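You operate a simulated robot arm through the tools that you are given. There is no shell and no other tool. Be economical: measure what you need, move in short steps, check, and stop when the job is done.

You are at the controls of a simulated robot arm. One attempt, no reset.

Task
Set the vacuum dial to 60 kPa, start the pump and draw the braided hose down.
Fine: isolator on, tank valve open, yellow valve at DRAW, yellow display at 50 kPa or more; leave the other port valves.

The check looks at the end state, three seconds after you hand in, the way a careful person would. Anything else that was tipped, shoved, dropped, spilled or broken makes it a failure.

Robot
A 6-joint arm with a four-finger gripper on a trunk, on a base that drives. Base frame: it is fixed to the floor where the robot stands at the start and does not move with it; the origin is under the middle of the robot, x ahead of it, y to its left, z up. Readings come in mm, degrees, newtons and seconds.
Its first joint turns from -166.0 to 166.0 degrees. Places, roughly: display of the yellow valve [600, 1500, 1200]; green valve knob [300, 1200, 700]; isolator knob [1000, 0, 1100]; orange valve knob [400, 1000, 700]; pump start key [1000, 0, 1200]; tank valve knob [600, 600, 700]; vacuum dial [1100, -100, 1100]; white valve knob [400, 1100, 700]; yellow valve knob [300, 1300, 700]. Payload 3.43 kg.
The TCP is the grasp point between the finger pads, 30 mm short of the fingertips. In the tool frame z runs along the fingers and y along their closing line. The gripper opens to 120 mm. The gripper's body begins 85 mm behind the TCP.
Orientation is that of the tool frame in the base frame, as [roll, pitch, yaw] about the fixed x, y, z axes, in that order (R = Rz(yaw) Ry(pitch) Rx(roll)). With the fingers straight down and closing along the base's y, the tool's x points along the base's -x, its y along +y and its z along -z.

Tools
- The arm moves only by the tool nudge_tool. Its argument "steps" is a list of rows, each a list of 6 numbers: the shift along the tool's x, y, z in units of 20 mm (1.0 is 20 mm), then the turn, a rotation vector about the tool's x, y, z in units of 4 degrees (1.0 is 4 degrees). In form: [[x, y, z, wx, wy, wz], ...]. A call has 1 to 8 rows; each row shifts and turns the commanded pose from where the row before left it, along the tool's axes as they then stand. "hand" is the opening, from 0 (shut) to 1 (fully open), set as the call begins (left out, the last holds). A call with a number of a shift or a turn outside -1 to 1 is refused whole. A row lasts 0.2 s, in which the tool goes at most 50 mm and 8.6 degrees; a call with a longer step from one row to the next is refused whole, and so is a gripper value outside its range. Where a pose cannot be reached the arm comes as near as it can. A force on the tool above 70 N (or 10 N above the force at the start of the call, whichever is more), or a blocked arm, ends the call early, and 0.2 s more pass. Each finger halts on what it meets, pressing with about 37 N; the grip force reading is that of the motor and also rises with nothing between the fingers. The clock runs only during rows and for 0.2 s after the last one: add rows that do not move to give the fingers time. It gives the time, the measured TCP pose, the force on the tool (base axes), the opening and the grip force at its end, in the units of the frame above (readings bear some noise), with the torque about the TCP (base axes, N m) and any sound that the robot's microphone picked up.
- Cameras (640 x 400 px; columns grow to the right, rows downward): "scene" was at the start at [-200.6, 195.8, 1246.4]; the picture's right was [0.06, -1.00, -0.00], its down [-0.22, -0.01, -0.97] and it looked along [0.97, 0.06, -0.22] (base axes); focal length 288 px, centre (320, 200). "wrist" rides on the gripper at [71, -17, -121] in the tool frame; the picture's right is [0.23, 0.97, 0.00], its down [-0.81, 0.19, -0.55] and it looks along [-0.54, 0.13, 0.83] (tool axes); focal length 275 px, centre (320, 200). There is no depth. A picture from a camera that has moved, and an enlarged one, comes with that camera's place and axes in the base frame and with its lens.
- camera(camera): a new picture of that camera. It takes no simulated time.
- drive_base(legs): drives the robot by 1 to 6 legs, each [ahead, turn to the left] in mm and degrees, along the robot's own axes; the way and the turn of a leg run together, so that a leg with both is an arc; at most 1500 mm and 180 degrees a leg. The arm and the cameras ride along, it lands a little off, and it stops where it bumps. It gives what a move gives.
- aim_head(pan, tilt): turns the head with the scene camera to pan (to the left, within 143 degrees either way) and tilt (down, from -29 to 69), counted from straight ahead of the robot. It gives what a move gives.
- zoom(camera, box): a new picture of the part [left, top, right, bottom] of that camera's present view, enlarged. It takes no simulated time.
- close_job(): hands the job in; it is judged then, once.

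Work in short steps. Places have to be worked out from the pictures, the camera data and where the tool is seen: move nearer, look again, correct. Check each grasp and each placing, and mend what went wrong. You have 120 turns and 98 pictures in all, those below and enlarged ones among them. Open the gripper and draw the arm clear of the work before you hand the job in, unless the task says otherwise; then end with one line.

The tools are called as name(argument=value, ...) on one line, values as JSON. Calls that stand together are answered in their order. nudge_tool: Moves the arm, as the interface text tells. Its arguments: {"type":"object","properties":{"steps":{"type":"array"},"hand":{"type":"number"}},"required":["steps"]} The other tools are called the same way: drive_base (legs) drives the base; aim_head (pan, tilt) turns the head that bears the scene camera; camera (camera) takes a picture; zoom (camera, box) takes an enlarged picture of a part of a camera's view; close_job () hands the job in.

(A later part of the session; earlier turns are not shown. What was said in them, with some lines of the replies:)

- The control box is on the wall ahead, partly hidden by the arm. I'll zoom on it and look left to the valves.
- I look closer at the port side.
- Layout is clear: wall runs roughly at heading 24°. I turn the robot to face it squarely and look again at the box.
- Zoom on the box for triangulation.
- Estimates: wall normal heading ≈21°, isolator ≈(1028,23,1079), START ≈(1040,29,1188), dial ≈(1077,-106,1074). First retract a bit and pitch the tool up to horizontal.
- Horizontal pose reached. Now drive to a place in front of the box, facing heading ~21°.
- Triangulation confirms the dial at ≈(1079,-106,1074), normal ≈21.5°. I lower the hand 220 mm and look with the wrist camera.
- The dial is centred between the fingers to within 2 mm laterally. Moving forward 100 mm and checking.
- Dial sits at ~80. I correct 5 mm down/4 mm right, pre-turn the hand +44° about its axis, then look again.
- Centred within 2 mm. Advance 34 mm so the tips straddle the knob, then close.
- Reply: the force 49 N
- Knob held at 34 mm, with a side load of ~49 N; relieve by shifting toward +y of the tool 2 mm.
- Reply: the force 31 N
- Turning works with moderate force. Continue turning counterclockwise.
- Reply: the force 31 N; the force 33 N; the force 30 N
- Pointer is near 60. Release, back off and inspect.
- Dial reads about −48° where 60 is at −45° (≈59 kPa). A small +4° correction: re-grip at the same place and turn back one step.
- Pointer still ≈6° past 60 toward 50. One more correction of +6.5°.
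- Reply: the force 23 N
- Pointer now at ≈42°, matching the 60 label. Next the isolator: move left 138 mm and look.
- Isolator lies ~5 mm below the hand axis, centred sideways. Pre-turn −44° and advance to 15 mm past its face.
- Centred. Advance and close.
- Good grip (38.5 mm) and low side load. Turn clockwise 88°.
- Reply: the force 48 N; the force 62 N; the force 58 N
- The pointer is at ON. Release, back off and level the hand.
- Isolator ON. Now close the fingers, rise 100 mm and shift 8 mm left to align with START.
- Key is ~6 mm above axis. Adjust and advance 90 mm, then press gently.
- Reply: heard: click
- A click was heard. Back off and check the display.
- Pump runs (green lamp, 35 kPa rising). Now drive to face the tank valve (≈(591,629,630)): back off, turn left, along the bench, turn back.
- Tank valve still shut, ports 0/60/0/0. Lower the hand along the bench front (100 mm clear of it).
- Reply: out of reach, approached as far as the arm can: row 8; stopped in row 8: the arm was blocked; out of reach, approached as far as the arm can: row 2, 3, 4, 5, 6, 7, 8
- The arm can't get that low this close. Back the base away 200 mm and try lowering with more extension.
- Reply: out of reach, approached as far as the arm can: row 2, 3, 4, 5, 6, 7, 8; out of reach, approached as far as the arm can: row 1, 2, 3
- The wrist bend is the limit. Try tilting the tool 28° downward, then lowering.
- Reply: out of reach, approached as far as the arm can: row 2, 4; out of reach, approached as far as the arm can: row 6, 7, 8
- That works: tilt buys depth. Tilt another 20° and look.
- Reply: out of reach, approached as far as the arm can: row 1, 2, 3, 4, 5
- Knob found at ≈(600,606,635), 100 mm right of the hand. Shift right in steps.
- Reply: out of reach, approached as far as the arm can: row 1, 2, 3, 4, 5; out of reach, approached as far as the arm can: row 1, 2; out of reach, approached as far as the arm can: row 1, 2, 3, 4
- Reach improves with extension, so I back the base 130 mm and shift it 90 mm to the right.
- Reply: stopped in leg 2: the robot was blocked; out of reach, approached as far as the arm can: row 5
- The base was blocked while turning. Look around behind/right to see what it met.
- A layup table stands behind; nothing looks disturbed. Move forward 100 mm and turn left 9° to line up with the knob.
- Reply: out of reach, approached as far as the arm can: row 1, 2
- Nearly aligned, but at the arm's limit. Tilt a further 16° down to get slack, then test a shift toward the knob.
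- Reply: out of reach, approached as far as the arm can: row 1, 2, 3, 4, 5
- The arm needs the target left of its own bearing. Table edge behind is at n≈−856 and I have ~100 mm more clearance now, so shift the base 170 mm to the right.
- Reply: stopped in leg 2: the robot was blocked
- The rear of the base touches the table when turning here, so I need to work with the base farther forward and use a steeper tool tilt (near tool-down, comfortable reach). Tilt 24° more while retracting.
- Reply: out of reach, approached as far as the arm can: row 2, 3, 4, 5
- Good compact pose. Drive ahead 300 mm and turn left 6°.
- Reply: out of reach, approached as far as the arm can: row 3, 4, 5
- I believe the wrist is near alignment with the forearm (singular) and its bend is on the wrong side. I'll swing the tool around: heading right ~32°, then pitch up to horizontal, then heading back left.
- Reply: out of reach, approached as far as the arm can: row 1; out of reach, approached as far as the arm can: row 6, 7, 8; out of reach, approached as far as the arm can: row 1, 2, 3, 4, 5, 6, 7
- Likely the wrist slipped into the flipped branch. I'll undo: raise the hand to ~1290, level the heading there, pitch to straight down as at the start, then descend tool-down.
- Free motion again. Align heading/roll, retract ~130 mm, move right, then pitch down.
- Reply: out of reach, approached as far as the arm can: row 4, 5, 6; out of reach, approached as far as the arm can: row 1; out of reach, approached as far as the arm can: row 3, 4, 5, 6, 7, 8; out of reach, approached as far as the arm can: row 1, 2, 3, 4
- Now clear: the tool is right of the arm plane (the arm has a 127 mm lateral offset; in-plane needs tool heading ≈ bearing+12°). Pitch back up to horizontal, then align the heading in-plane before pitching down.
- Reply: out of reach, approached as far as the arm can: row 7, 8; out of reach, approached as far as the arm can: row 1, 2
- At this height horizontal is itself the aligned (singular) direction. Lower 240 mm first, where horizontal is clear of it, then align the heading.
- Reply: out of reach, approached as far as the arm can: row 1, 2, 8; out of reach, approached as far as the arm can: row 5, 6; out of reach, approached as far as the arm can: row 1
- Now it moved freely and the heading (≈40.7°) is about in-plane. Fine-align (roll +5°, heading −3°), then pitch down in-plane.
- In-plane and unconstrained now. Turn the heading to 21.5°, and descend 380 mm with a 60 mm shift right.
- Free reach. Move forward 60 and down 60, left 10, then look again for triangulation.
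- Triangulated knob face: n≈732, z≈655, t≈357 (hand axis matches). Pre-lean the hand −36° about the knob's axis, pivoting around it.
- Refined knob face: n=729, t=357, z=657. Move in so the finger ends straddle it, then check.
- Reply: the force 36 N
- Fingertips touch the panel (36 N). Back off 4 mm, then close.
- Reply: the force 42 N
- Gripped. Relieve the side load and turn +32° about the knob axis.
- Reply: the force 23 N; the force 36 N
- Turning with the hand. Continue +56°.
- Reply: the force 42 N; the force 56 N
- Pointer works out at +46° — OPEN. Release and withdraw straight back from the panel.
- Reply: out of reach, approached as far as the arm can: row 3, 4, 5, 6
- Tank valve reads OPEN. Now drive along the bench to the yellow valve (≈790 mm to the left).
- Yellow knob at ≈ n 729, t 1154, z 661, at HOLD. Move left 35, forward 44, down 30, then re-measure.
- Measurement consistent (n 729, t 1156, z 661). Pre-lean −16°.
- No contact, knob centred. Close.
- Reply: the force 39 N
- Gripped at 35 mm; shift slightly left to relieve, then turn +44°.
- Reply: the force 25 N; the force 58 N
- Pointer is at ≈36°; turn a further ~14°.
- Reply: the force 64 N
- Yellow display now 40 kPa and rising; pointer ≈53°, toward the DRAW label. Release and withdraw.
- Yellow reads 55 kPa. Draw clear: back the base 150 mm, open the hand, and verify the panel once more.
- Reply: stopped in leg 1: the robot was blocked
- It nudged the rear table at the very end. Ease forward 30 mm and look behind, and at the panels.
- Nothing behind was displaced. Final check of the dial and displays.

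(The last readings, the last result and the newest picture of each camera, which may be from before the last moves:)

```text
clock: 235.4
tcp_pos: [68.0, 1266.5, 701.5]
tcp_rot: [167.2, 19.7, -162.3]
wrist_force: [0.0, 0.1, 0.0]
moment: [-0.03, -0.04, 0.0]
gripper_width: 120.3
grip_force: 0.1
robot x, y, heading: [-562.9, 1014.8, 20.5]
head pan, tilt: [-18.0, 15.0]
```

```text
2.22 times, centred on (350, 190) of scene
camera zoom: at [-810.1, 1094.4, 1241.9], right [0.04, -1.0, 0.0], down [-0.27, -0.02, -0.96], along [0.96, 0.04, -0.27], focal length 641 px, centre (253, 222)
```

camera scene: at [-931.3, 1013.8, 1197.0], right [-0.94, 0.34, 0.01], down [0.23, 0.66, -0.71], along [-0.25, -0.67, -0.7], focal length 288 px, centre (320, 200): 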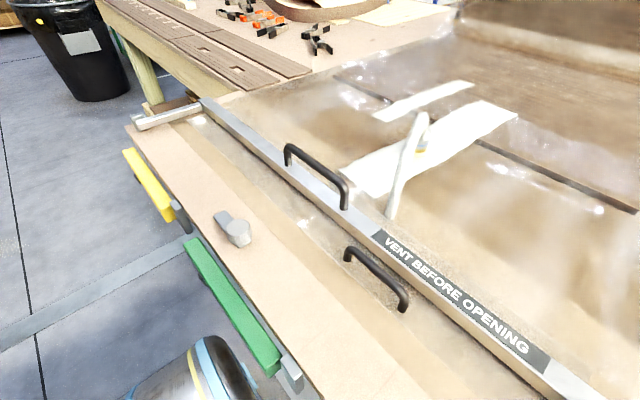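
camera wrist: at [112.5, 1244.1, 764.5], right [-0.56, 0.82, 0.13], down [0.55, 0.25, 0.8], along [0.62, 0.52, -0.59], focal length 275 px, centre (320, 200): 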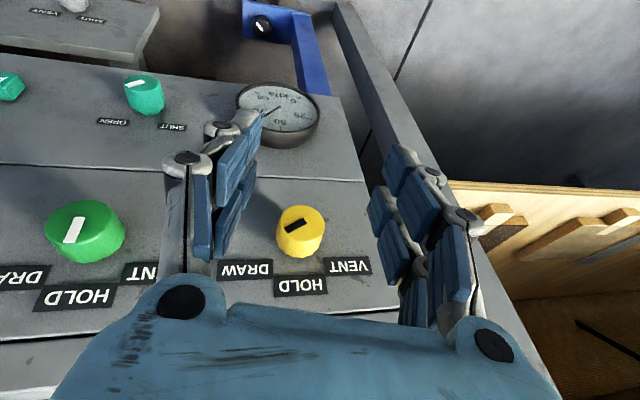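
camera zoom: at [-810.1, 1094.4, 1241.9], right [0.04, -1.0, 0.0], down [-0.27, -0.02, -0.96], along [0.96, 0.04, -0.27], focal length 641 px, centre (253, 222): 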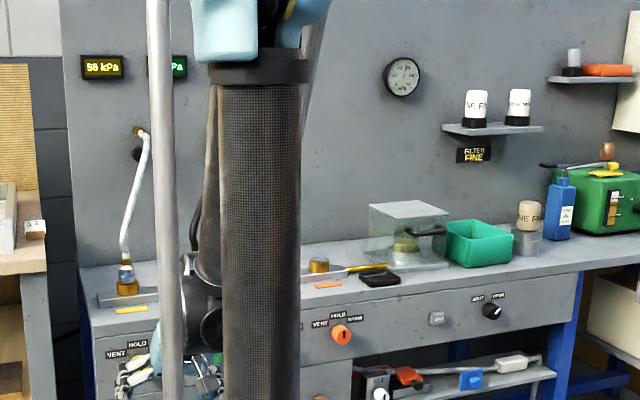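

All states check: dial ≈60, isolator ON, pump running, tank valve open, yellow at DRAW with 55 kPa, hand open and clear. Handing in.

close_job()

```text
The job is handed in.
```

The job is handed in: dial at about 60 kPa, isolator on, pump running, tank valve open, yellow valve at DRAW with its display at 55 kPa, and the other port valves left alone. The base bumped the table behind it three times while reversing or turning; I saw nothing displaced there.
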